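You operate a simulated robot arm through the tools that you are given. There is no shell and no other tool.

You are at the controls of a simulated robot arm. One attempt, no reset.

TASK
Narrow the anchor pair: gold carabiner to anchor 2, blue one locked.
Fine: gauge pointer at 60; the blue carabiner stays on anchor 1; leave the silver one.

It is judged by the outcome, as a careful person would: the job done as asked, and still so three seconds after it is handed in. It fails if anything else is knocked over, pushed out of place, dropped, spilled or broken.

THE ROBOT
A 7-joint arm with a two-finger parallel gripper, fixed in place. Base frame: the origin is at the foot of the arm, x ahead of it, y to its left, z up; the work surface is at about z = 86. Units: cm, rad, N and s.
Its first joint turns from -2.897 to 2.897 rad. Payload 1.57 kg.
The TCP is the grasp point between the finger pads, 3 cm short of the fingertips. In the tool frame z runs along the fingers and y along their closing line. The gripper opens to 11 cm. The fingers are 2.4 cm wide and 1.2 cm thick; the gripper's body (4.8 by 11.2 cm) begins 7.8 cm behind the TCP.
Orientation is that of the tool frame in the base frame, as a unit quaternion [w, x, y, z]. With the fingers straight down and closing along the base's y, the tool's x points along the base's -x, its y along +y and its z along -z.

THE INTERFACE
- The arm moves only by the tool servo_tool. Its argument "increments" is a list of rows, each an object of numbers (a shift or turn left out is 0, a gripper value left out holds the last): "dx", "dy", "dz": the shift along the base's x, y, z in mm; "rx", "ry", "rz": the turn, a rotation vector about the base's x, y, z in rad; "grip": the finger opening in mm, from 0 to 110. In form: [{"dx": .., "dy": .., "dz": .., "rx": .., "ry": .., "rz": .., "grip": ..}, ...]. A call has 1 to 20 rows; each row is the pose to reach, as a shift and turn from the pose commanded when the call began. Rows are played at 5 a second. More than 5 cm and 0.15 rad between two rows, or a gripper value outside its range, and nothing of the call is played. A pose out of reach is approached as far as the arm can. The call stops where the force on the tool passes 90 N (or 10 N more than at its start, if that is more) or the arm is blocked; 0.2 s more then pass. The fingers move at their own pace (about 10.8 cm/s each) and stop on an object; they squeeze with about 39 N. The grip force told is the motor's: it shows also when the fingers shut on nothing. Time passes only in rows, and 0.2 s behind the last, so rows that repeat a pose let the fingers close. The reply holds the time, the measured pose of the TCP, the force on the tool along the base axes, the opening and the grip force, in the units named above and with some noise, with the torque about the TCP (base axes, N m) and any sound that the robot's microphone picked up, and new pictures: "pictures" is both (left out), scene, wrist or none.
- Cameras (640 x 400 px; columns grow to the right, rows downward): "scene" is fixed at [21.98, -64.87, 149.82]; the picture's right is [0.69, -0.72, 0.00], its down [-0.65, -0.62, -0.44] and it looks along [0.32, 0.31, -0.90] (base axes); focal length 214 px, centre (320, 200). "wrist" rides on the gripper at [7, 1.6, -14.1] in the tool frame; the picture's right is [-0.23, 0.97, 0.00], its down [-0.86, -0.20, -0.48] and it looks along [-0.47, -0.11, 0.88] (tool axes); focal length 222 px, centre (320, 200). There is no depth. A picture from a camera that has moved, and an enlarged one, comes with that camera's place and axes in the base frame and with its lens.
- move_column(by): slides the trunk up (or, below 0, down) by that many cm; the arm rides with it, the base frame stays. It gives what a move gives, with no picture.
- enlarge(camera, box): a new picture of the part [left, top, right, bottom] of that camera's present view, enlarged. It takes no simulated time.
- finish_job(): hands the job in; it is judged then, once.

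Nothing tells you positions but the pictures and the camera data. Unless the task says otherwise, let go and move clear before handing in.

The tools are called after "Request:" as name(argument=value, ...) on one line, values as JSON. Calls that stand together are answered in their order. servo_tool: Moves the arm, as the interface text tells. Its arguments: {"type":"object","properties":{"increments":{"type":"array","items":{"type":"object","properties":{"dx":{"type":"number"},"dy":{"type":"number"},"dz":{"type":"number"},"rx":{"type":"number"},"ry":{"type":"number"},"rz":{"type":"number"},"grip":{"type":"number"}}}},"pictures":{"type":"string","enum":["both","scene","wrist","none"]}},"required":["increments"]} The other tools are called the same way: move_column (by) slides the trunk up or down; enlarge (camera, box) takes an enlarged picture of a part of a camera's view; finish_job () hands the job in.

At the start:

```text
time: 0.0
tcp_pos: [31.26, -39.06, 125.43]
tool_rot: [0.0, 0.0, 1.0, 0.001]
wrist_force: [0.3, -0.2, 0.1]
ft_torque: [0.02, -0.03, -0.01]
finger_gap: 11.01
grasp_force: 0.0
trunk travel left (down, up): [-42.5, 18.5]
```

scene: 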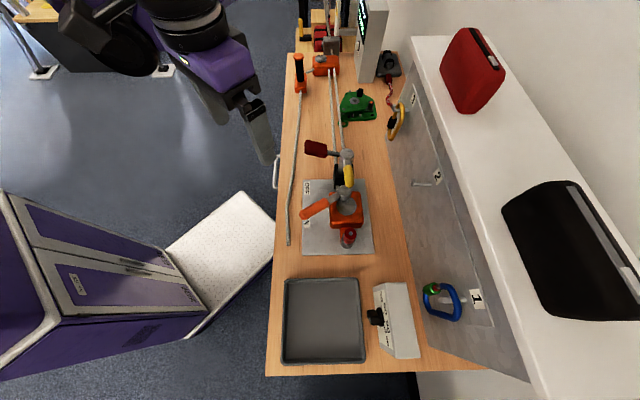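
wrist: 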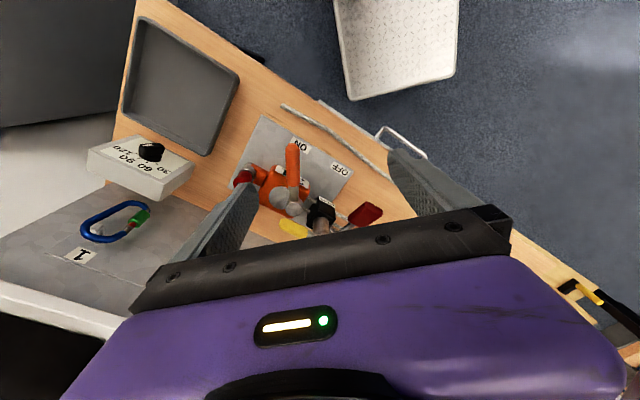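

I see a workbench with a vertical back panel carrying anchors 1, 2, 3: a blue carabiner at anchor 1, an empty peg at 2, and a gold carabiner near 3; a gauge box with a knob sits near anchor 1. I'll enlarge the views before moving.

Request:
enlarge(camera="scene", box=[360, 60, 480, 135])

Request:
enlarge(camera="scene", box=[360, 270, 500, 358])

Request:
enlarge(camera="scene", box=[390, 150, 480, 206])

Request:
enlarge(camera="scene", box=[280, 130, 400, 260])

Request:
enlarge(camera="scene", box=[280, 0, 440, 100])

Request:
enlarge(camera="wrist", box=[60, 110, 240, 270])

```text
5.33 times, centred on (420, 98) of scene
camera zoom: at [21.98, -64.87, 149.82], right [0.69, -0.72, 0.0], down [-0.65, -0.62, -0.44], along [0.32, 0.31, -0.9], focal length 1144 px, centre (-213, 747)
```

zoom: 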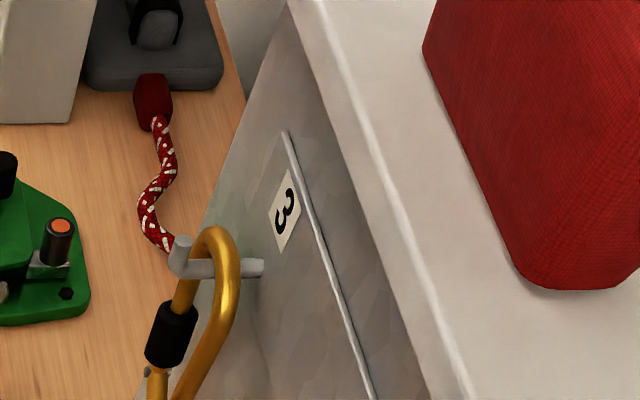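

```text
4.55 times, centred on (430, 314) of scene
camera zoom: at [21.98, -64.87, 149.82], right [0.69, -0.72, 0.0], down [-0.65, -0.62, -0.44], along [0.32, 0.31, -0.9], focal length 975 px, centre (-180, -318)
```

zoom: 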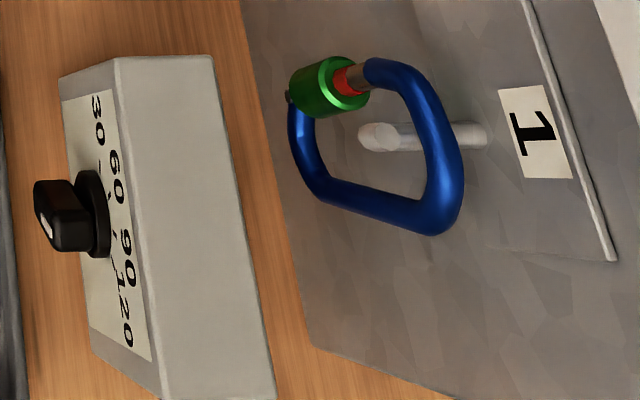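

```text
7.11 times, centred on (435, 178) of scene
camera zoom: at [21.98, -64.87, 149.82], right [0.69, -0.72, 0.0], down [-0.65, -0.62, -0.44], along [0.32, 0.31, -0.9], focal length 1525 px, centre (-498, 356)
```

zoom: 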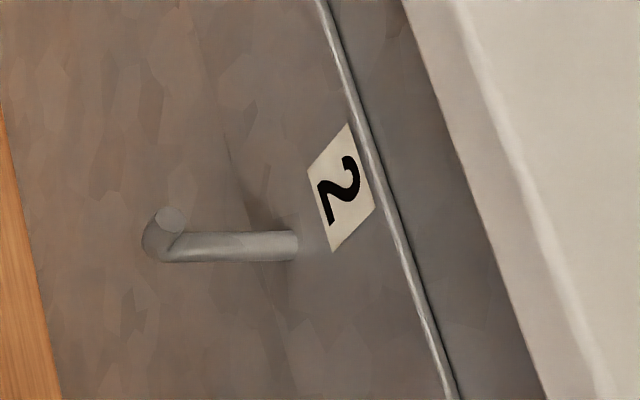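

```text
3.08 times, centred on (340, 195) of scene
camera zoom: at [21.98, -64.87, 149.82], right [0.69, -0.72, 0.0], down [-0.65, -0.62, -0.44], along [0.32, 0.31, -0.9], focal length 660 px, centre (258, 215)
```

zoom: 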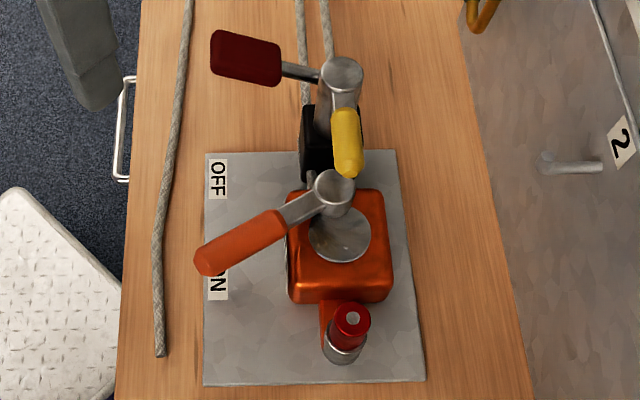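

```text
4.00 times, centred on (360, 50) of scene
camera zoom: at [21.98, -64.87, 149.82], right [0.69, -0.72, 0.0], down [-0.65, -0.62, -0.44], along [0.32, 0.31, -0.9], focal length 858 px, centre (160, 800)
```

zoom: 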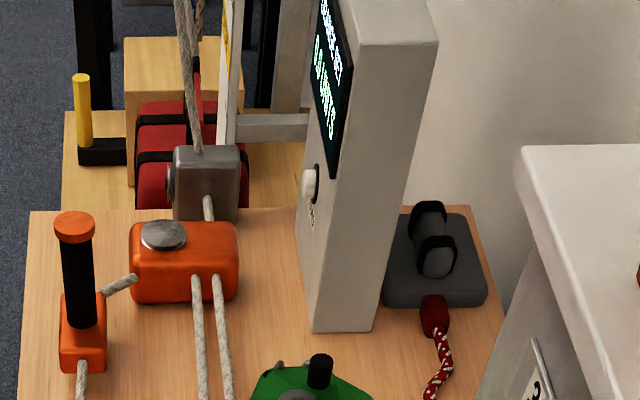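

```text
2.50 times, centred on (150, 190) of wrist
camera zoom: at [24.28, -37.49, 139.58], right [0.23, 0.97, 0.0], down [0.86, -0.2, 0.48], along [0.47, -0.11, -0.88], focal length 555 px, centre (745, 225)
```

zoom: 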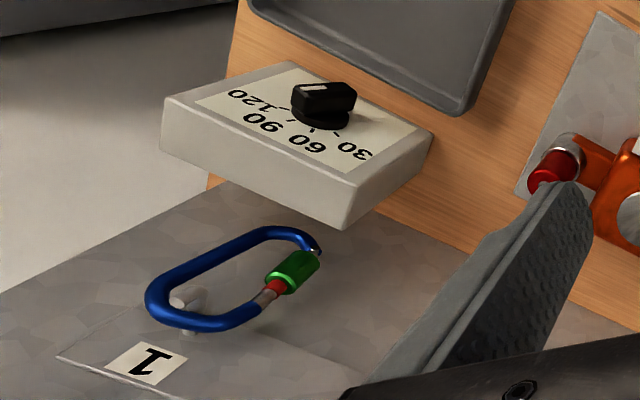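

Anchors 1–3 look to be pegs on a vertical back panel that runs diagonally at about 45° in the base frame, all at z≈107. I'll square the gripper to the bench and move over to look at the blue carabiner and the gauge.

Request:
servo_tool(increments=[{"dx": -12, "dy": -37, "rz": -0.112}, {"dx": -25, "dy": -74, "rz": -0.224}, {"dx": -37, "dy": -111, "rz": -0.336}, {"dx": -49, "dy": -149, "rz": -0.449}, {"dx": -61, "dy": -186, "rz": -0.561}, {"dx": -74, "dy": -223, "rz": -0.673}, {"dx": -86, "dy": -260, "rz": -0.785}, {"dx": -86, "dy": -260, "rz": -0.785}], pictures="both")

```text
time: 1.8
tcp_pos: [22.88, -64.95, 125.54]
tool_rot: [0.0, 0.383, 0.924, 0.0]
wrist_force: [0.1, 0.5, -0.2]
ft_torque: [-0.02, -0.02, 0.0]
finger_gap: 10.97
grasp_force: 0.0
trunk travel left (down, up): [-42.5, 18.5]
camera wrist: at [19.08, -58.89, 139.62], right [0.85, 0.53, 0.0], down [0.46, -0.75, 0.48], along [0.25, -0.41, -0.88], focal length 222 px, centre (320, 200)
```

scene: 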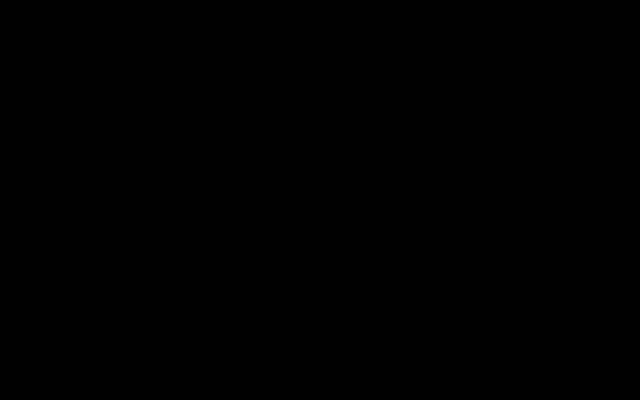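
wrist: 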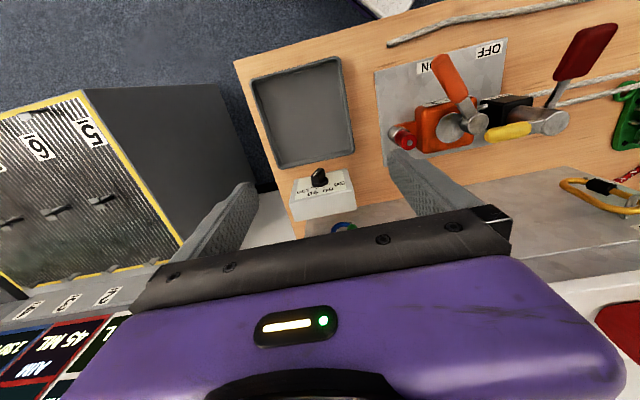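

The gripper is now right under the scene camera, so that view is blocked. I'll shift forward and look down at the blue carabiner with the wrist camera.

Request:
servo_tool(increments=[{"dx": 30, "dy": -30, "dz": 10}, {"dx": 60, "dy": -60, "dz": 20}, {"dx": 85, "dy": -85, "dz": 30}, {"dx": 85, "dy": -85, "dz": 30}], pictures="both")

```text
time: 2.8
tcp_pos: [29.98, -67.31, 127.25]
tool_rot: [-0.001, 0.383, 0.924, -0.001]
wrist_force: [0.4, 0.5, -0.2]
ft_torque: [0.0, 0.0, -0.04]
finger_gap: 11.0
grasp_force: 0.1
out of reach, approached as far as the arm can: row 1, 2, 3, 4
trunk travel left (down, up): [-42.5, 18.5]
camera wrist: at [26.18, -61.22, 141.37], right [0.85, 0.53, 0.0], down [0.46, -0.75, 0.48], along [0.25, -0.41, -0.88], focal length 222 px, centre (320, 200)
```

scene: 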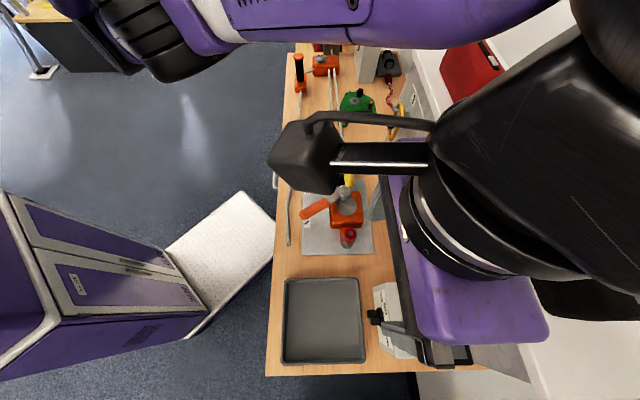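
wrist: 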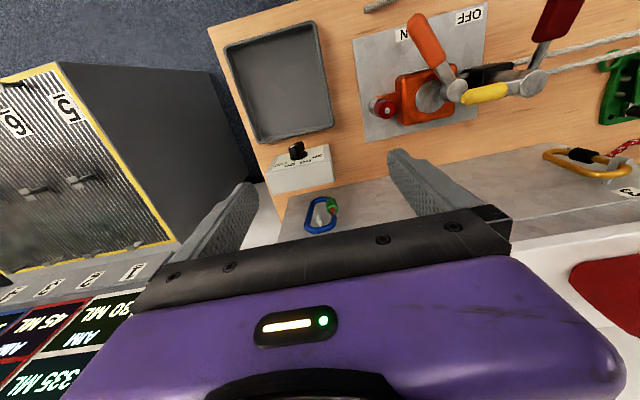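

The arm reached its limit at this height, so the column needs to go up for more reach. First I'll enlarge the blue carabiner, gauge and gold carabiner from here.

Request:
enlarge(camera="wrist", box=[290, 185, 354, 235])

Request:
enlarge(camera="wrist", box=[255, 130, 345, 200])

Request:
enlarge(camera="wrist", box=[520, 120, 640, 210])

Request:
enlarge(camera="wrist", box=[340, 0, 580, 150])

```text
8.00 times, centred on (322, 210) of wrist
camera zoom: at [26.18, -61.22, 141.37], right [0.85, 0.53, 0.0], down [0.46, -0.75, 0.48], along [0.25, -0.41, -0.88], focal length 1777 px, centre (304, 120)
```

zoom: 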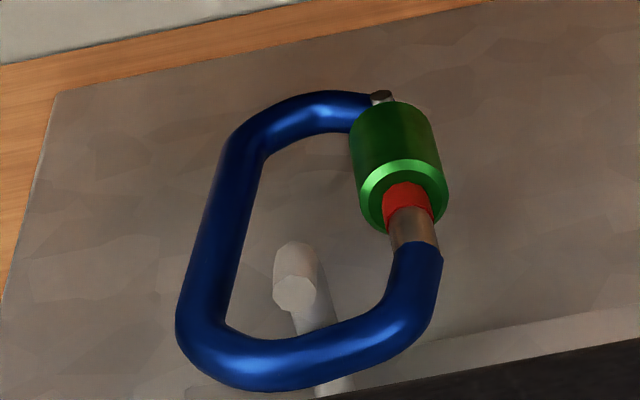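

```text
5.71 times, centred on (300, 165) of wrist
camera zoom: at [26.18, -61.22, 141.37], right [0.85, 0.53, 0.0], down [0.46, -0.75, 0.48], along [0.25, -0.41, -0.88], focal length 1269 px, centre (434, 400)
```

zoom: 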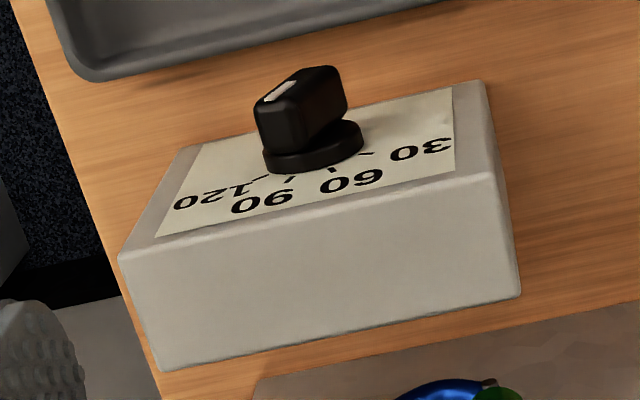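

```text
4.44 times, centred on (580, 165) of wrist
camera zoom: at [26.18, -61.22, 141.37], right [0.85, 0.53, 0.0], down [0.46, -0.75, 0.48], along [0.25, -0.41, -0.88], focal length 987 px, centre (-836, 356)
```

zoom: 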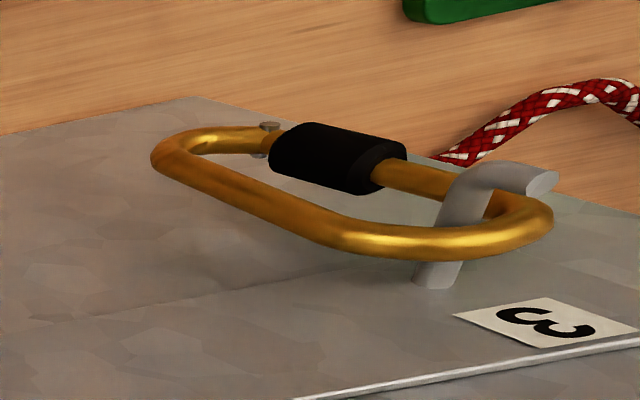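

```text
2.67 times, centred on (460, 75) of wrist
camera zoom: at [26.18, -61.22, 141.37], right [0.85, 0.53, 0.0], down [0.46, -0.75, 0.48], along [0.25, -0.41, -0.88], focal length 592 px, centre (-53, 533)
```

zoom: 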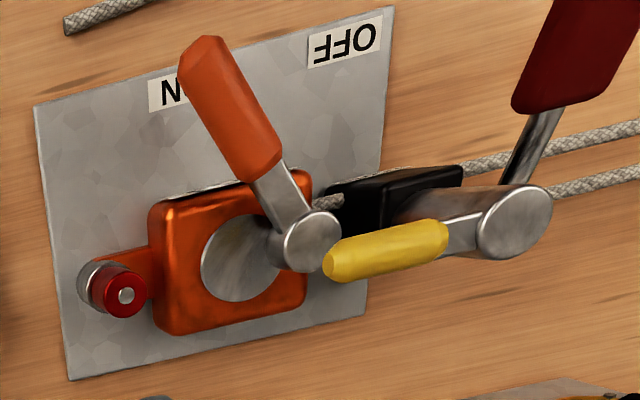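

The knob sits on a vertical face of the gauge box, and the blue sleeve is below a red band, so it is unlocked. I'll raise the column to extend reach at anchor height.

Request:
move_column(by=15)

```text
time: 4.5
tcp_pos: [30.02, -67.31, 142.21]
tool_rot: [0.0, 0.381, 0.924, 0.0]
wrist_force: [-1.0, 0.0, 0.8]
ft_torque: [0.05, -0.04, 0.02]
finger_gap: 11.01
grasp_force: 0.1
trunk travel left (down, up): [-57.5, 3.5]
```

Next I'll tilt the tool so the wrist camera looks horizontally at the panel, which gives a front view of the gauge and the blue carabiner.

Request:
servo_tool(increments=[{"dx": -2, "dy": -4, "dz": -36, "rx": -0.0823, "ry": -0.0823}, {"dx": -4, "dy": -8, "dz": -72, "rx": -0.1646, "ry": -0.1646}, {"dx": -6, "dy": -11, "dz": -107, "rx": -0.2469, "ry": -0.2469}, {"dx": -8, "dy": -15, "dz": -143, "rx": -0.3292, "ry": -0.3292}, {"dx": -10, "dy": -19, "dz": -179, "rx": -0.4115, "ry": -0.4115}, {"dx": -11, "dy": -23, "dz": -215, "rx": -0.4938, "ry": -0.4938}, {"dx": -13, "dy": -27, "dz": -250, "rx": -0.5761, "ry": -0.5761}, {"dx": -15, "dy": -30, "dz": -286, "rx": -0.6584, "ry": -0.6584}, {"dx": -17, "dy": -34, "dz": -322, "rx": -0.7405, "ry": -0.7405}, {"dx": -17, "dy": -34, "dz": -322, "rx": -0.7405, "ry": -0.7405}], pictures="both")

```text
time: 6.8
tcp_pos: [28.36, -70.72, 109.96]
tool_rot: [0.462, 0.331, 0.8, -0.192]
wrist_force: [0.2, 0.2, -0.8]
ft_torque: [0.0, -0.01, 0.01]
finger_gap: 11.0
grasp_force: 0.0
trunk travel left (down, up): [-57.5, 3.5]
camera wrist: at [18.39, -58.45, 110.91], right [0.77, 0.61, 0.2], down [-0.13, -0.15, 0.98], along [0.63, -0.78, -0.03], focal length 222 px, centre (320, 200)
```

scene: 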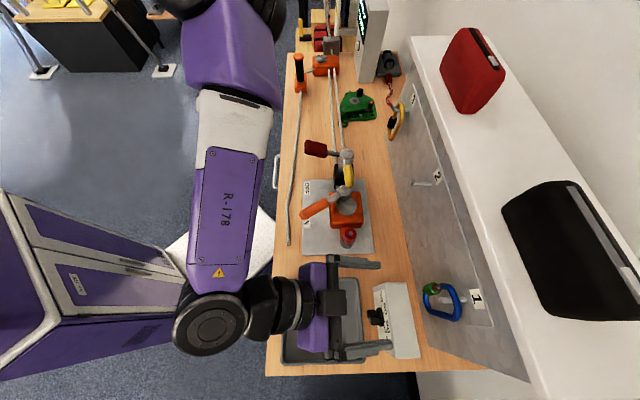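
wrist: 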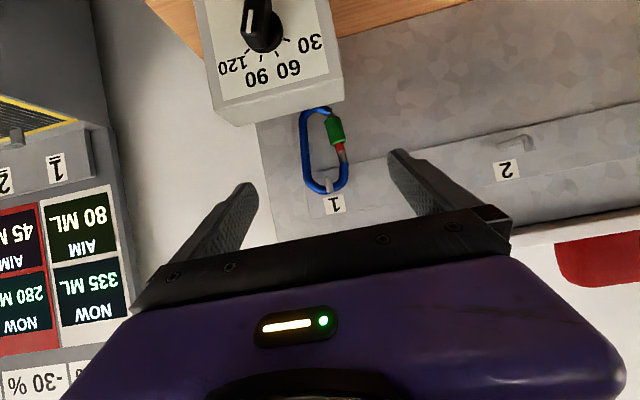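

This is an excellent front view, though inverted. I'll enlarge the gauge and the blue carabiner.

Request:
enlarge(camera="wrist", box=[190, 0, 350, 100])

Request:
enlarge(camera="wrist", box=[272, 95, 384, 220])

Request:
enlarge(camera="wrist", box=[470, 110, 560, 190])

Request:
enlarge(camera="scene", box=[385, 60, 445, 150])

```text
4.00 times, centred on (270, 50) of wrist
camera zoom: at [18.39, -58.45, 110.91], right [0.77, 0.61, 0.2], down [-0.13, -0.15, 0.98], along [0.63, -0.78, -0.03], focal length 888 px, centre (520, 800)
```

zoom: 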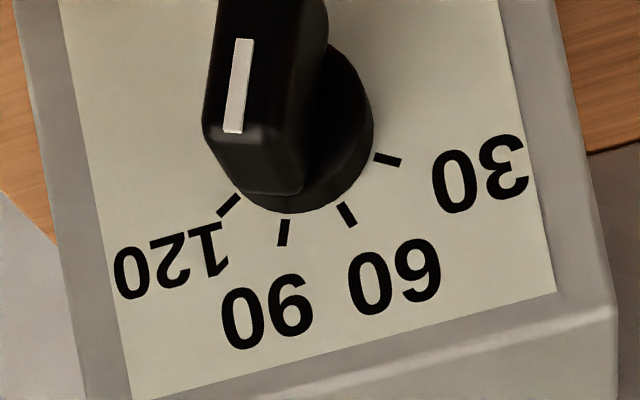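

```text
3.20 times, centred on (328, 158) of wrist
camera zoom: at [18.39, -58.45, 110.91], right [0.77, 0.61, 0.2], down [-0.13, -0.15, 0.98], along [0.63, -0.78, -0.03], focal length 711 px, centre (294, 336)
```

zoom: 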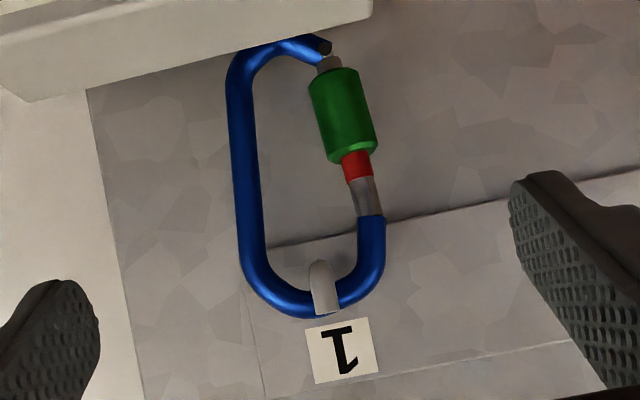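

```text
5.00 times, centred on (515, 150) of wrist
camera zoom: at [18.39, -58.45, 110.91], right [0.77, 0.61, 0.2], down [-0.13, -0.15, 0.98], along [0.63, -0.78, -0.03], focal length 1111 px, centre (-655, 450)
```

zoom: 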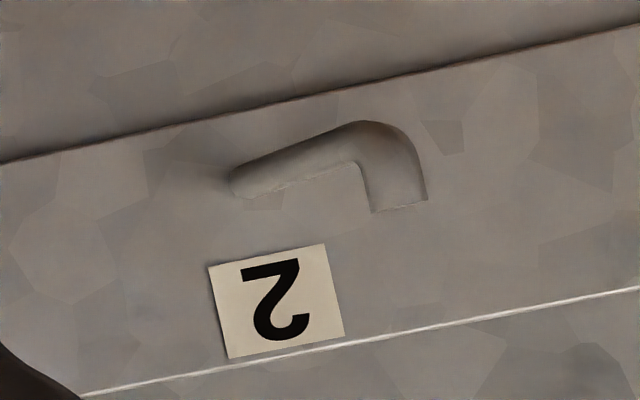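

```text
4.44 times, centred on (415, 105) of scene
camera zoom: at [21.98, -64.87, 149.82], right [0.69, -0.72, 0.0], down [-0.65, -0.62, -0.44], along [0.32, 0.31, -0.9], focal length 953 px, centre (-102, 622)
```

zoom: 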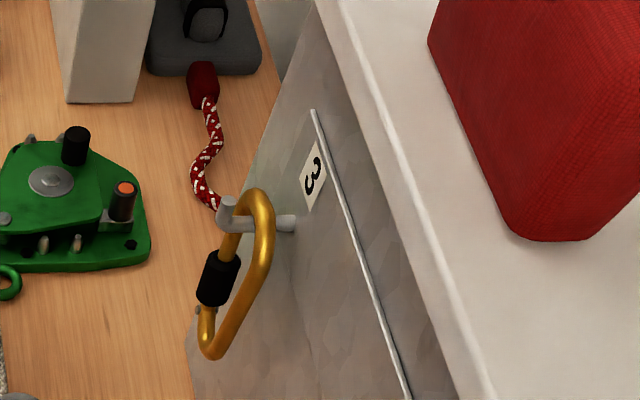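

The knob points at about 87 and needs to turn toward +s to reach 60. The blue gate is nearly vertical with its sleeve at s≈-27.5, d≈84.6, z≈101.5. I'll close partly and move to a pre-grasp in front of the sleeve.

Request:
servo_tool(increments=[{"dx": 20, "dy": -10, "dz": -12, "grip": 36}, {"dx": 40, "dy": -20, "dz": -24, "grip": 36}, {"dx": 63.6, "dy": -29, "dz": -36.6, "grip": 36}, {"dx": 63.6, "dy": -29, "dz": -36.6, "grip": 36}], pictures="both")

```text
time: 7.8
tcp_pos: [34.78, -73.67, 106.13]
tool_rot: [0.463, 0.331, 0.8, -0.192]
wrist_force: [0.1, -0.8, -0.2]
ft_torque: [0.01, 0.01, 0.0]
finger_gap: 3.6
grasp_force: 0.2
trunk travel left (down, up): [-57.5, 3.5]
camera wrist: at [24.84, -61.4, 107.15], right [0.77, 0.61, 0.2], down [-0.13, -0.15, 0.98], along [0.63, -0.78, -0.04], focal length 222 px, centre (320, 200)
```

scene: 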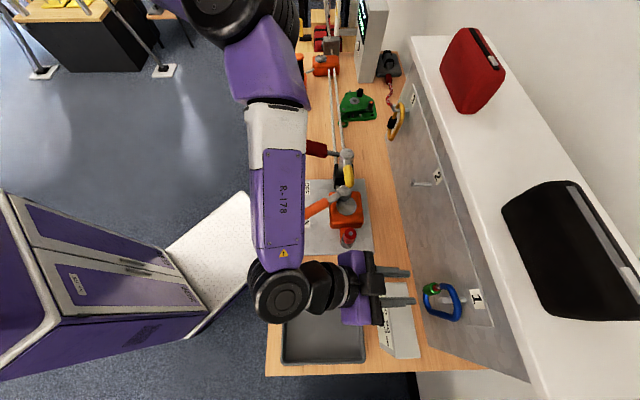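
wrist: 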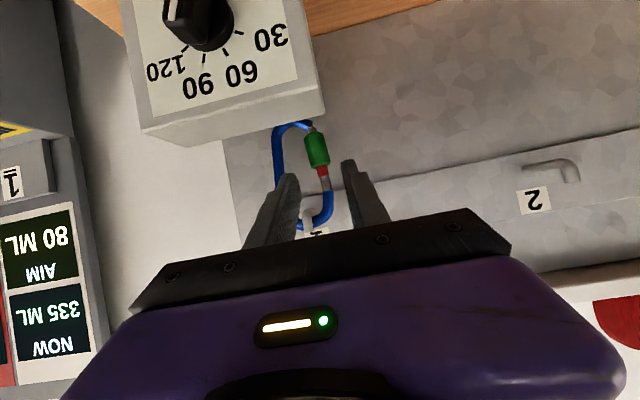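

Request:
enlarge(camera="wrist", box=[230, 100, 422, 250])

Request:
enlarge(camera="scene", box=[340, 240, 500, 340])

```text
2.67 times, centred on (326, 175) of wrist
camera zoom: at [24.84, -61.4, 107.15], right [0.77, 0.61, 0.2], down [-0.13, -0.15, 0.98], along [0.63, -0.78, -0.04], focal length 592 px, centre (304, 267)
```

zoom: 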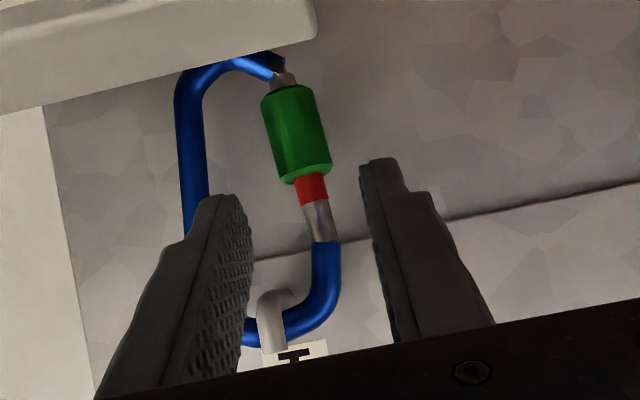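

```text
4.00 times, centred on (420, 290) of scene
camera zoom: at [21.98, -64.87, 149.82], right [0.69, -0.72, 0.0], down [-0.65, -0.62, -0.44], along [0.32, 0.31, -0.9], focal length 858 px, centre (-80, -160)
```

zoom: 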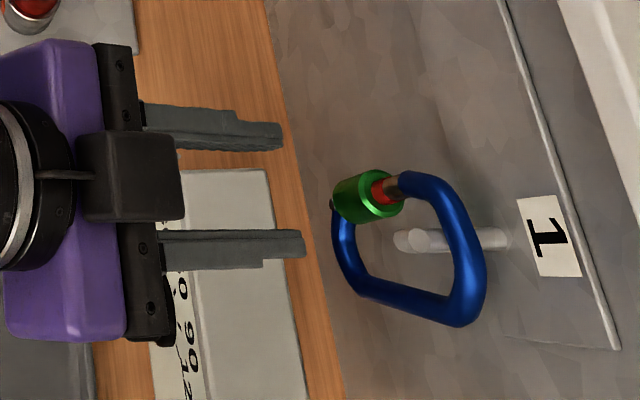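

The fingers will straddle the sleeve with clearance on both sides (spine inner edge at s≈-31.4, sleeve from -28.8 to -26.5). I'll move in along the tool axis.

Request:
servo_tool(increments=[{"dx": 12, "dy": -12, "dz": -10.5}, {"dx": 24, "dy": -24.5, "dz": -21}, {"dx": 36, "dy": -36.5, "dz": -31.5}, {"dx": 47, "dy": -49, "dz": -42}, {"dx": 47, "dy": -49, "dz": -42}], pictures="both")

Request:
enlarge(camera="wrist", box=[230, 100, 422, 250])

Request:
enlarge(camera="scene", box=[360, 260, 488, 340])

```text
time: 8.9
tcp_pos: [39.19, -78.79, 102.15]
tool_rot: [0.463, 0.331, 0.8, -0.191]
wrist_force: [-0.4, 0.4, -1.0]
ft_torque: [0.04, 0.0, 0.01]
finger_gap: 3.58
grasp_force: 0.0
trunk travel left (down, up): [-57.5, 3.5]
camera wrist: at [29.27, -66.47, 103.14], right [0.77, 0.61, 0.2], down [-0.13, -0.15, 0.98], along [0.63, -0.78, -0.04], focal length 222 px, centre (320, 200)
```

scene: 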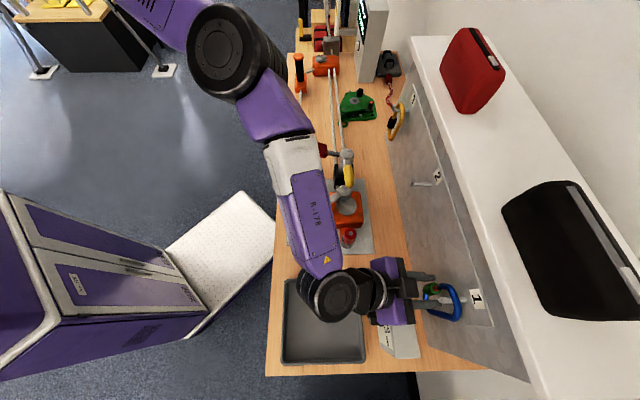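
wrist: 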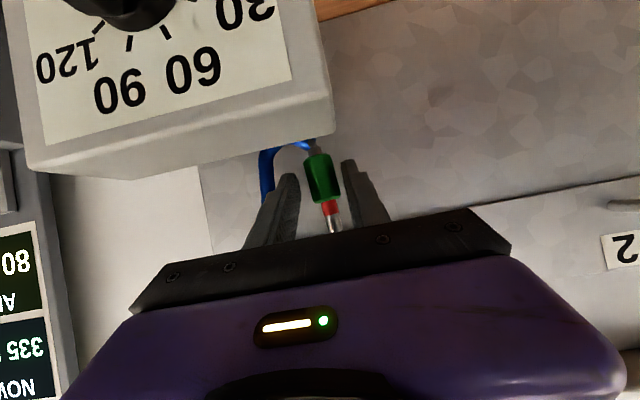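

```text
2.67 times, centred on (326, 175) of wrist
camera zoom: at [29.27, -66.47, 103.14], right [0.77, 0.61, 0.2], down [-0.13, -0.15, 0.98], along [0.63, -0.78, -0.04], focal length 592 px, centre (304, 267)
```

zoom: 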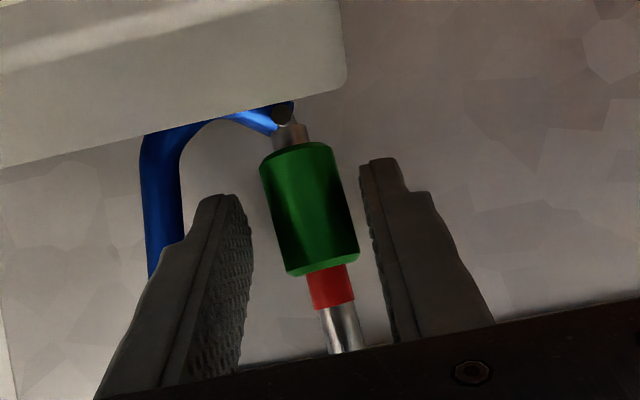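

```text
5.00 times, centred on (424, 300) of scene
camera zoom: at [21.98, -64.87, 149.82], right [0.69, -0.72, 0.0], down [-0.65, -0.62, -0.44], along [0.32, 0.31, -0.9], focal length 1072 px, centre (-200, -300)
```

zoom: 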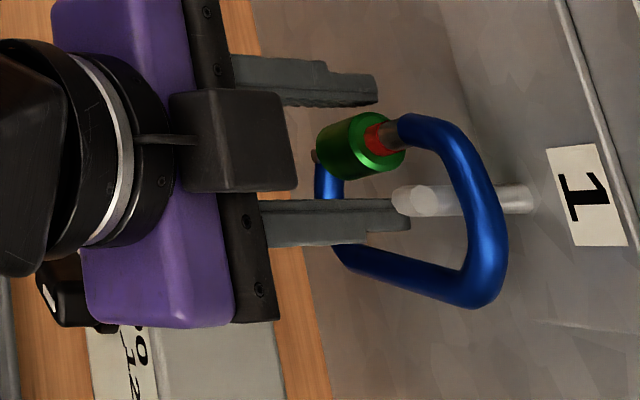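

The fingers straddle the sleeve. I'll nudge slightly toward +s and close on it.

Request:
servo_tool(increments=[{"dx": 2, "dy": 2}, {"dx": 2, "dy": 2, "grip": 26}, {"dx": 2, "dy": 2, "grip": 15}, {"dx": 2, "dy": 2, "grip": 15}, {"dx": 2, "dy": 2, "grip": 15}], pictures="both")

Request:
enlarge(camera="wrist", box=[230, 100, 422, 250])

Request:
enlarge(camera="scene", box=[360, 260, 488, 340])

```text
time: 10.2
tcp_pos: [39.49, -78.64, 102.11]
tool_rot: [0.461, 0.331, 0.8, -0.192]
wrist_force: [-0.3, 3.0, 3.3]
ft_torque: [-0.33, 0.08, 0.18]
finger_gap: 1.89
grasp_force: 24.4
trunk travel left (down, up): [-57.5, 3.5]
camera wrist: at [29.51, -66.25, 103.19], right [0.77, 0.61, 0.2], down [-0.13, -0.15, 0.98], along [0.63, -0.78, -0.03], focal length 222 px, centre (320, 200)
```

scene: 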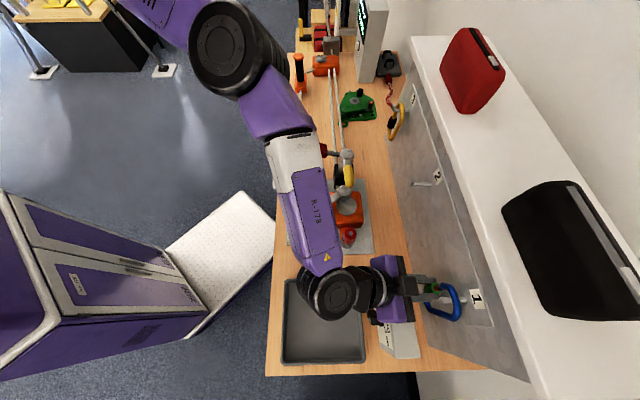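
wrist: 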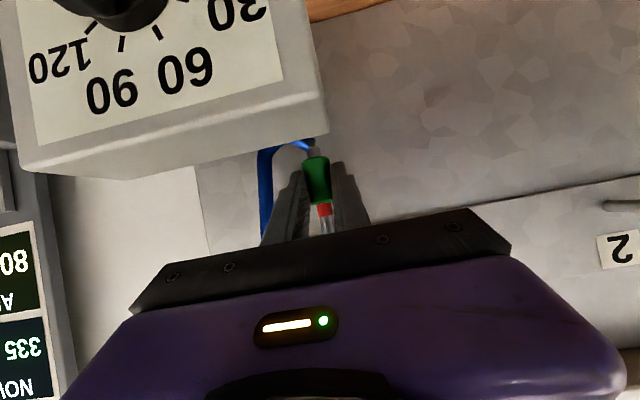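

```text
2.67 times, centred on (326, 175) of wrist
camera zoom: at [29.51, -66.25, 103.19], right [0.77, 0.61, 0.2], down [-0.13, -0.15, 0.98], along [0.63, -0.78, -0.03], focal length 592 px, centre (304, 267)
```

zoom: 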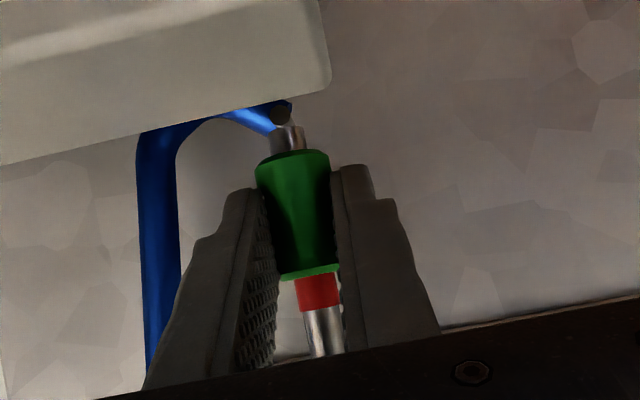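

```text
5.00 times, centred on (424, 300) of scene
camera zoom: at [21.98, -64.87, 149.82], right [0.69, -0.72, 0.0], down [-0.65, -0.62, -0.44], along [0.32, 0.31, -0.9], focal length 1072 px, centre (-200, -300)
```

zoom: 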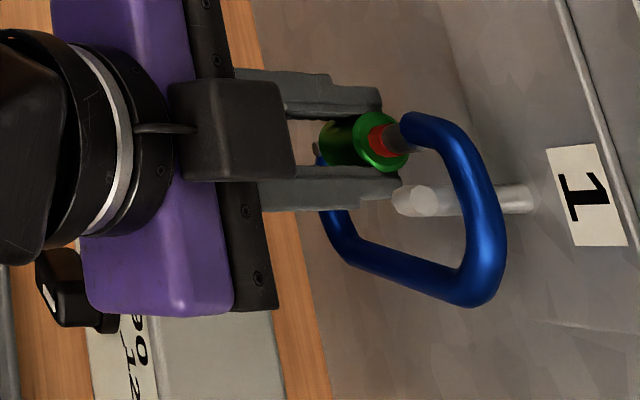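

The sleeve is gripped at a 1.9 cm gap. I'll pull up a few millimetres to see whether it slides or needs to be screwed.

Request:
servo_tool(increments=[{"dz": 1.5}, {"dz": 3}, {"dz": 4.5}, {"dz": 6}, {"dz": 6}], pictures="none")

Request:
enlarge(camera="wrist", box=[230, 100, 422, 250])

Request:
enlarge(camera="scene", box=[360, 260, 488, 340])

```text
time: 11.3
tcp_pos: [39.36, -78.48, 102.54]
tool_rot: [0.461, 0.331, 0.801, -0.19]
wrist_force: [3.7, 4.5, -19.2]
ft_torque: [0.37, 0.15, 0.12]
finger_gap: 2.18
grasp_force: 24.5
trunk travel left (down, up): [-57.5, 3.5]
```

```text
2.67 times, centred on (326, 175) of wrist
camera zoom: at [29.48, -66.09, 103.55], right [0.77, 0.61, 0.2], down [-0.13, -0.15, 0.98], along [0.63, -0.78, -0.04], focal length 592 px, centre (304, 267)
```

zoom: 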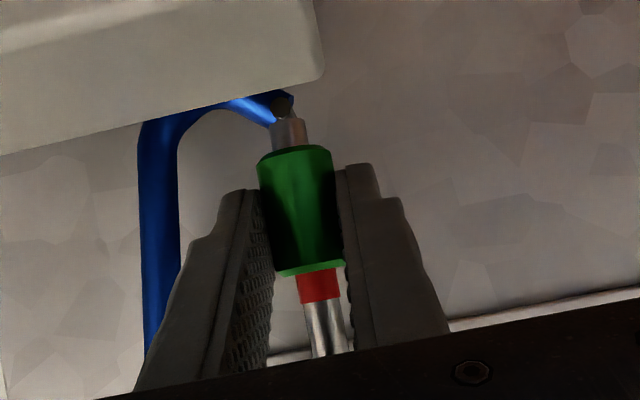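

```text
5.00 times, centred on (424, 300) of scene
camera zoom: at [21.98, -64.87, 149.82], right [0.69, -0.72, 0.0], down [-0.65, -0.62, -0.44], along [0.32, 0.31, -0.9], focal length 1072 px, centre (-200, -300)
```

zoom: 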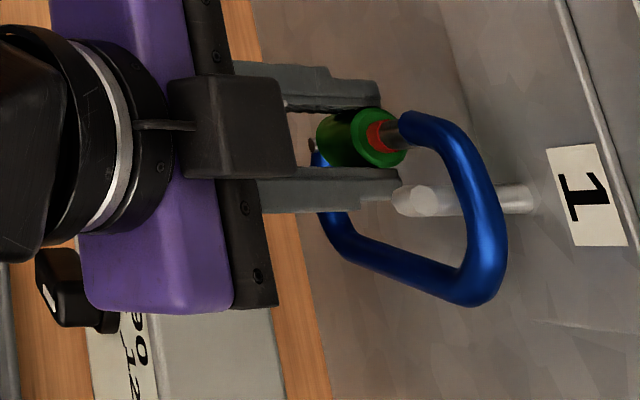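

Pulling meets about 19 N, and the carabiner body doesn't lift. I'll look closer to see whether the sleeve moved.

Request:
enlarge(camera="wrist", box=[300, 125, 370, 235])

Request:
servo_tool(increments=[{"dz": 1}, {"dz": 2}, {"dz": 3}, {"dz": 4}, {"dz": 4}], pictures="none")

Request:
enlarge(camera="wrist", box=[300, 125, 370, 235])

Request:
enlarge(camera="scene", box=[400, 270, 464, 310])

```text
3.64 times, centred on (335, 180) of wrist
camera zoom: at [29.48, -66.09, 103.55], right [0.77, 0.61, 0.2], down [-0.13, -0.15, 0.98], along [0.63, -0.78, -0.04], focal length 808 px, centre (266, 273)
```

zoom: 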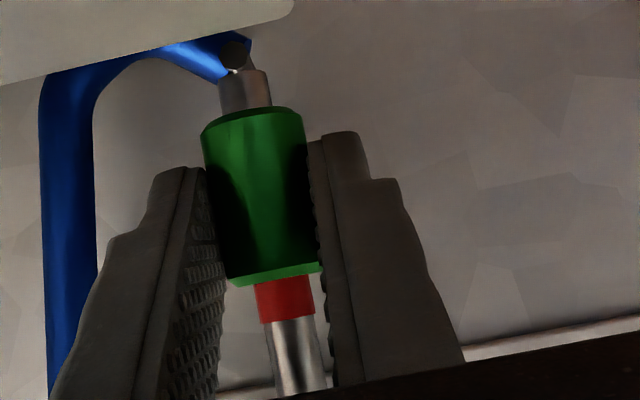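

```text
time: 12.6
tcp_pos: [39.54, -78.39, 102.97]
tool_rot: [0.461, 0.331, 0.801, -0.19]
wrist_force: [3.1, 4.8, -18.4]
ft_torque: [0.39, 0.09, 0.06]
finger_gap: 2.14
grasp_force: 23.6
trunk travel left (down, up): [-57.5, 3.5]
```

```text
3.64 times, centred on (335, 180) of wrist
camera zoom: at [29.56, -66.12, 104.15], right [0.77, 0.61, 0.2], down [-0.13, -0.15, 0.98], along [0.63, -0.78, -0.04], focal length 808 px, centre (266, 273)
```

zoom: 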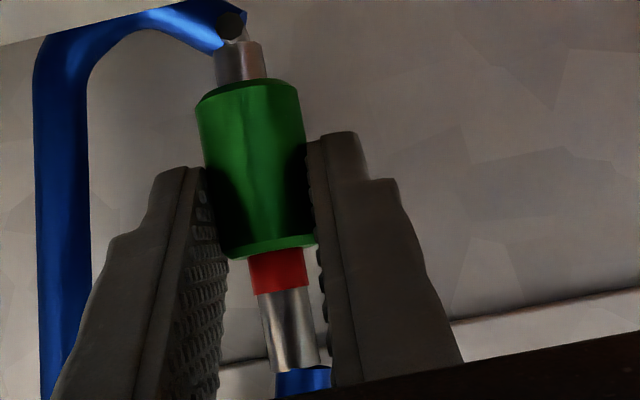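

```text
10.00 times, centred on (432, 290) of scene
camera zoom: at [21.98, -64.87, 149.82], right [0.69, -0.72, 0.0], down [-0.65, -0.62, -0.44], along [0.32, 0.31, -0.9], focal length 2145 px, centre (-800, -700)
```

zoom: 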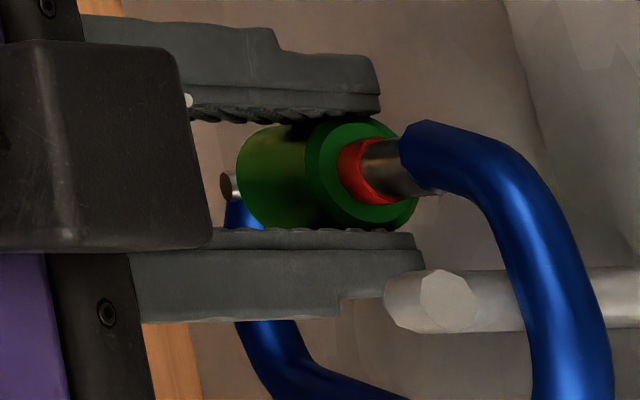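

The carabiner body is held firm, and the fingers slipped along the sleeve at about 18 N, so this looks like a screw sleeve. I'll reopen, re-centre nearer the fingertips, grip, and test a small twist about the vertical.

Request:
servo_tool(increments=[{"grip": 34}, {"grip": 34}, {"dx": -3, "dy": 3, "dz": -6, "grip": 34}, {"dx": -3, "dy": 3, "dz": -11, "grip": 34}, {"dx": -3, "dy": 3, "dz": -11, "grip": 34}], pictures="none")

Request:
enlarge(camera="wrist", box=[230, 100, 422, 250])

Request:
enlarge(camera="scene", box=[360, 260, 488, 340])

```text
time: 13.8
tcp_pos: [39.11, -77.94, 102.21]
tool_rot: [0.462, 0.331, 0.801, -0.191]
wrist_force: [0.3, -0.4, -0.6]
ft_torque: [0.02, 0.04, 0.01]
finger_gap: 3.41
grasp_force: 0.0
trunk travel left (down, up): [-57.5, 3.5]
```

```text
2.67 times, centred on (326, 175) of wrist
camera zoom: at [29.11, -65.68, 103.12], right [0.77, 0.61, 0.2], down [-0.13, -0.15, 0.98], along [0.63, -0.78, -0.04], focal length 592 px, centre (304, 267)
```

zoom: 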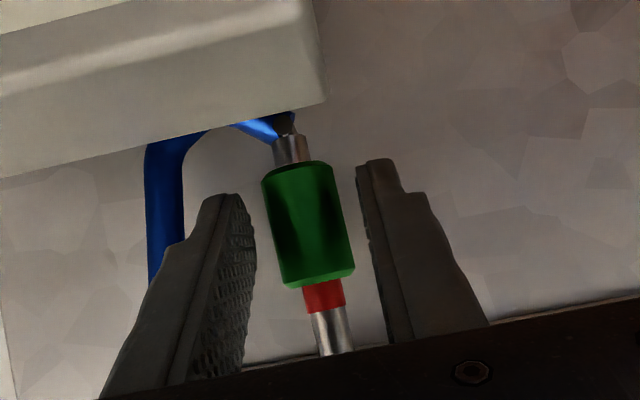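

```text
5.00 times, centred on (424, 300) of scene
camera zoom: at [21.98, -64.87, 149.82], right [0.69, -0.72, 0.0], down [-0.65, -0.62, -0.44], along [0.32, 0.31, -0.9], focal length 1072 px, centre (-200, -300)
```

zoom: 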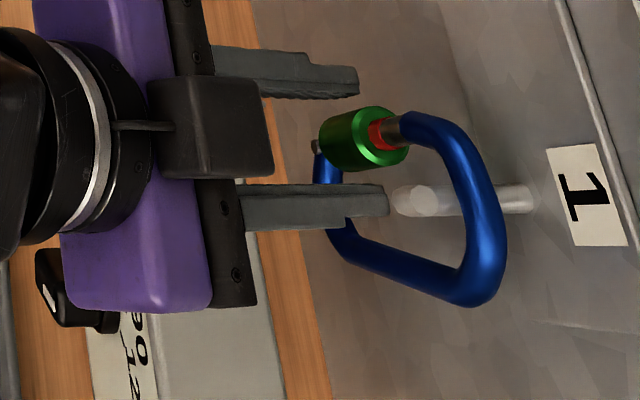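

Request:
enlarge(camera="wrist", box=[310, 135, 370, 235])

Request:
enlarge(camera="scene", box=[410, 270, 458, 300])

```text
4.00 times, centred on (340, 185) of wrist
camera zoom: at [29.11, -65.68, 103.12], right [0.77, 0.61, 0.2], down [-0.13, -0.15, 0.98], along [0.63, -0.78, -0.04], focal length 888 px, centre (240, 260)
```

zoom: 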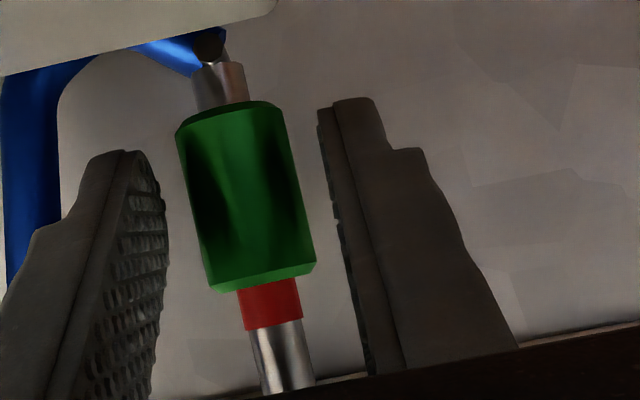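

```text
13.33 times, centred on (434, 285) of scene
camera zoom: at [21.98, -64.87, 149.82], right [0.69, -0.72, 0.0], down [-0.65, -0.62, -0.44], along [0.32, 0.31, -0.9], focal length 2860 px, centre (-1200, -933)
```

zoom: 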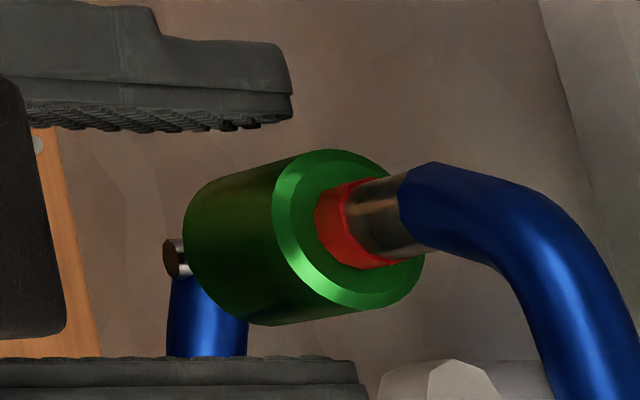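

Now I'll grip the sleeve and twist it +0.3 rad (counter-clockwise from above) about its own axis.

Request:
servo_tool(increments=[{"grip": 24}, {"grip": 10}, {"grip": 10}, {"dx": -0.8, "dy": -0.9, "rz": 0.075, "grip": 10}, {"dx": -1.7, "dy": -2.0, "rz": 0.15, "grip": 10}, {"dx": -2.4, "dy": -3.1, "rz": 0.225, "grip": 10}, {"dx": -3.1, "dy": -4.2, "rz": 0.3, "grip": 10}, {"dx": -3.1, "dy": -4.2, "rz": 0.3, "grip": 10}], pictures="none")

Request:
enlarge(camera="wrist", box=[250, 100, 410, 240])

Request:
enlarge(camera="scene", box=[410, 270, 458, 300])

```text
time: 15.6
tcp_pos: [39.66, -77.18, 102.68]
tool_rot: [0.485, 0.21, 0.84, -0.122]
wrist_force: [-17.3, -15.5, 11.5]
ft_torque: [0.08, -0.63, -0.6]
finger_gap: 2.67
grasp_force: 24.2
out of reach, approached as far as the arm can: row 7, 8
trunk travel left (down, up): [-57.5, 3.5]
```

```text
2.86 times, centred on (330, 170) of wrist
camera zoom: at [26.49, -68.21, 103.55], right [0.56, 0.81, 0.19], down [-0.08, -0.18, 0.98], along [0.83, -0.56, -0.03], focal length 635 px, centre (291, 286)
```

zoom: 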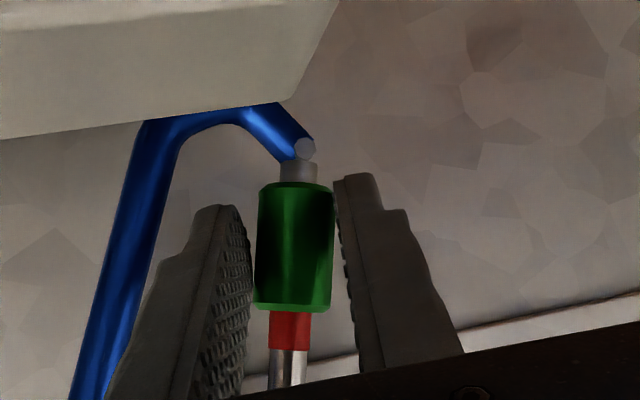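

```text
13.33 times, centred on (434, 285) of scene
camera zoom: at [21.98, -64.87, 149.82], right [0.69, -0.72, 0.0], down [-0.65, -0.62, -0.44], along [0.32, 0.31, -0.9], focal length 2860 px, centre (-1200, -933)
```

zoom: 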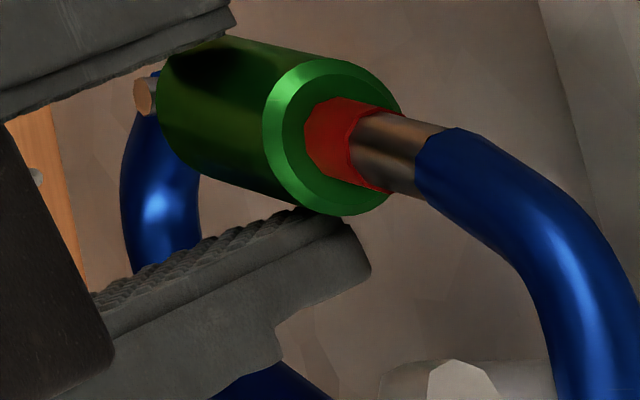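

The arm hit a joint limit at that twist and the carabiner swung a little. I'll open, back out the rotation, and take a clean baseline.

Request:
servo_tool(increments=[{"grip": 34}, {"grip": 34}, {"dx": 0.7, "dy": 1.1, "rz": -0.075, "grip": 34}, {"dx": 1.4, "dy": 2.2, "rz": -0.15, "grip": 34}, {"dx": 2.3, "dy": 3.3, "rz": -0.225, "grip": 34}, {"dx": 3.1, "dy": 4.2, "rz": -0.3, "grip": 34}, {"dx": 3.1, "dy": 4.2, "rz": -0.3, "grip": 34}], pictures="both")

Request:
enlarge(camera="wrist", box=[310, 135, 370, 235])

Request:
enlarge(camera="scene", box=[410, 270, 458, 300])

```text
time: 17.1
tcp_pos: [38.73, -81.26, 100.37]
tool_rot: [0.459, 0.337, 0.799, -0.196]
wrist_force: [-48.1, 44.7, 27.0]
ft_torque: [-0.13, -0.66, 1.08]
finger_gap: 3.28
grasp_force: 0.0
out of reach, approached as far as the arm can: row 3, 4, 5, 6, 7
trunk travel left (down, up): [-57.5, 3.5]
camera wrist: at [28.82, -68.84, 101.52], right [0.78, 0.6, 0.19], down [-0.13, -0.15, 0.98], along [0.62, -0.79, -0.04], focal length 222 px, centre (320, 200)
```

scene: 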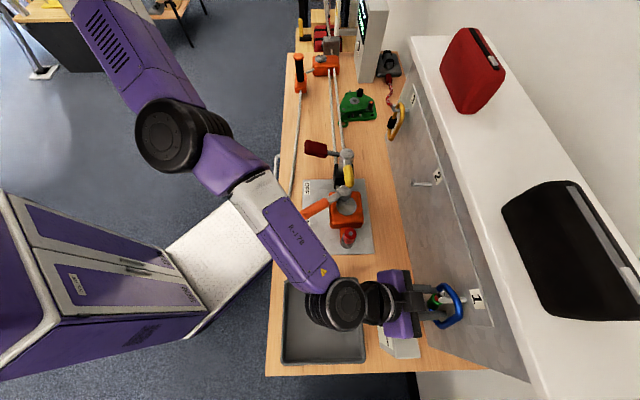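
wrist: 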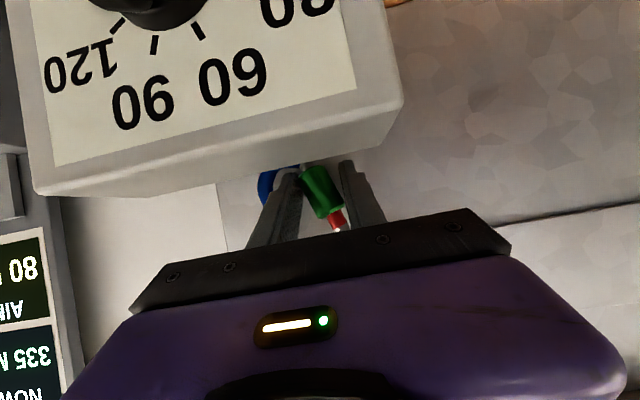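

```text
4.00 times, centred on (340, 185) of wrist
camera zoom: at [28.82, -68.84, 101.52], right [0.78, 0.6, 0.19], down [-0.13, -0.15, 0.98], along [0.62, -0.79, -0.04], focal length 888 px, centre (240, 260)
```

zoom: 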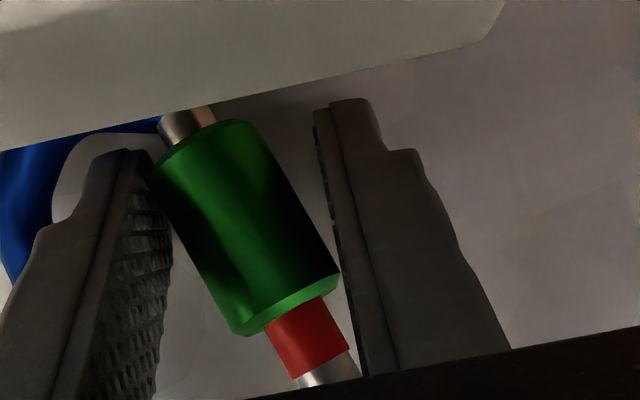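

```text
13.33 times, centred on (434, 285) of scene
camera zoom: at [21.98, -64.87, 149.82], right [0.69, -0.72, 0.0], down [-0.65, -0.62, -0.44], along [0.32, 0.31, -0.9], focal length 2860 px, centre (-1200, -933)
```

zoom: 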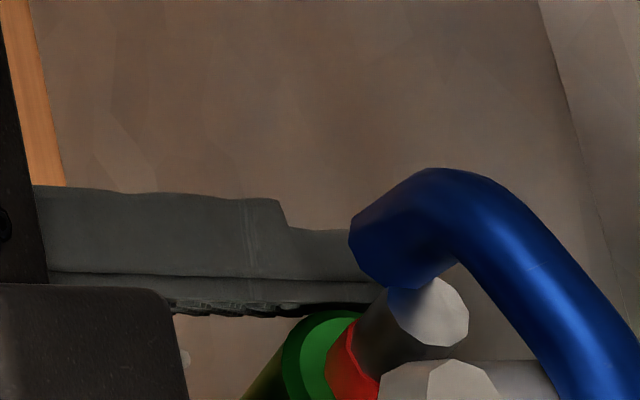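

The arm drifted into the panel because of a joint limit: about 48 N of contact, with the gate pushed open against its spring. I'll back straight off the panel now.

Request:
servo_tool(increments=[{"dx": -5, "dy": 5, "grip": 36}, {"dx": -10, "dy": 10, "grip": 36}], pictures="none")

Request:
enlarge(camera="wrist", box=[230, 100, 422, 250])

Request:
enlarge(camera="scene", box=[360, 260, 488, 340])

```text
time: 17.8
tcp_pos: [38.96, -81.06, 100.28]
tool_rot: [0.464, 0.328, 0.8, -0.19]
wrist_force: [-11.7, 16.4, 14.6]
ft_torque: [-0.87, -0.02, -0.52]
finger_gap: 3.57
grasp_force: 0.0
out of reach, approached as far as the arm can: row 1, 2
trunk travel left (down, up): [-57.5, 3.5]
```

```text
2.67 times, centred on (326, 175) of wrist
camera zoom: at [28.88, -68.73, 101.17], right [0.76, 0.61, 0.2], down [-0.13, -0.15, 0.98], along [0.63, -0.78, -0.03], focal length 592 px, centre (304, 267)
```

zoom: 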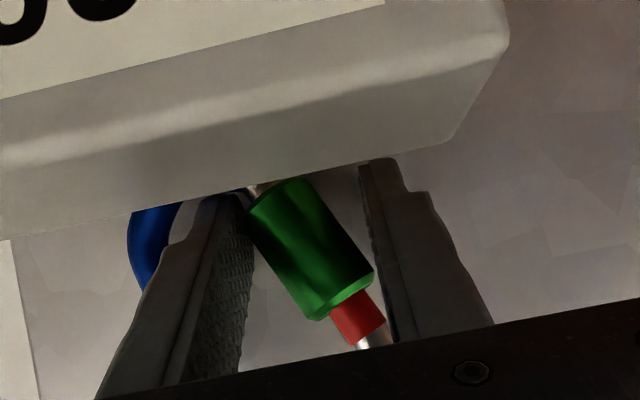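

```text
5.00 times, centred on (424, 300) of scene
camera zoom: at [21.98, -64.87, 149.82], right [0.69, -0.72, 0.0], down [-0.65, -0.62, -0.44], along [0.32, 0.31, -0.9], focal length 1072 px, centre (-200, -300)
```

zoom: 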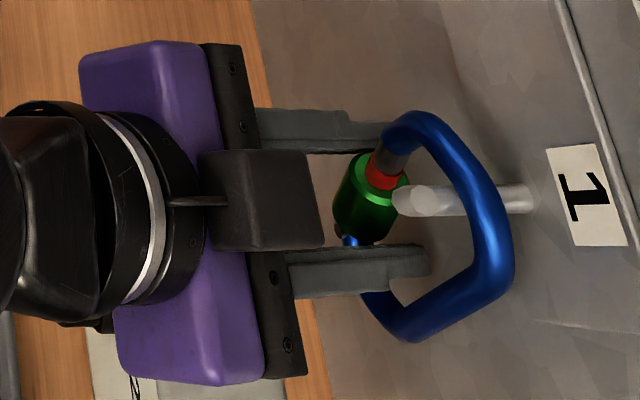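

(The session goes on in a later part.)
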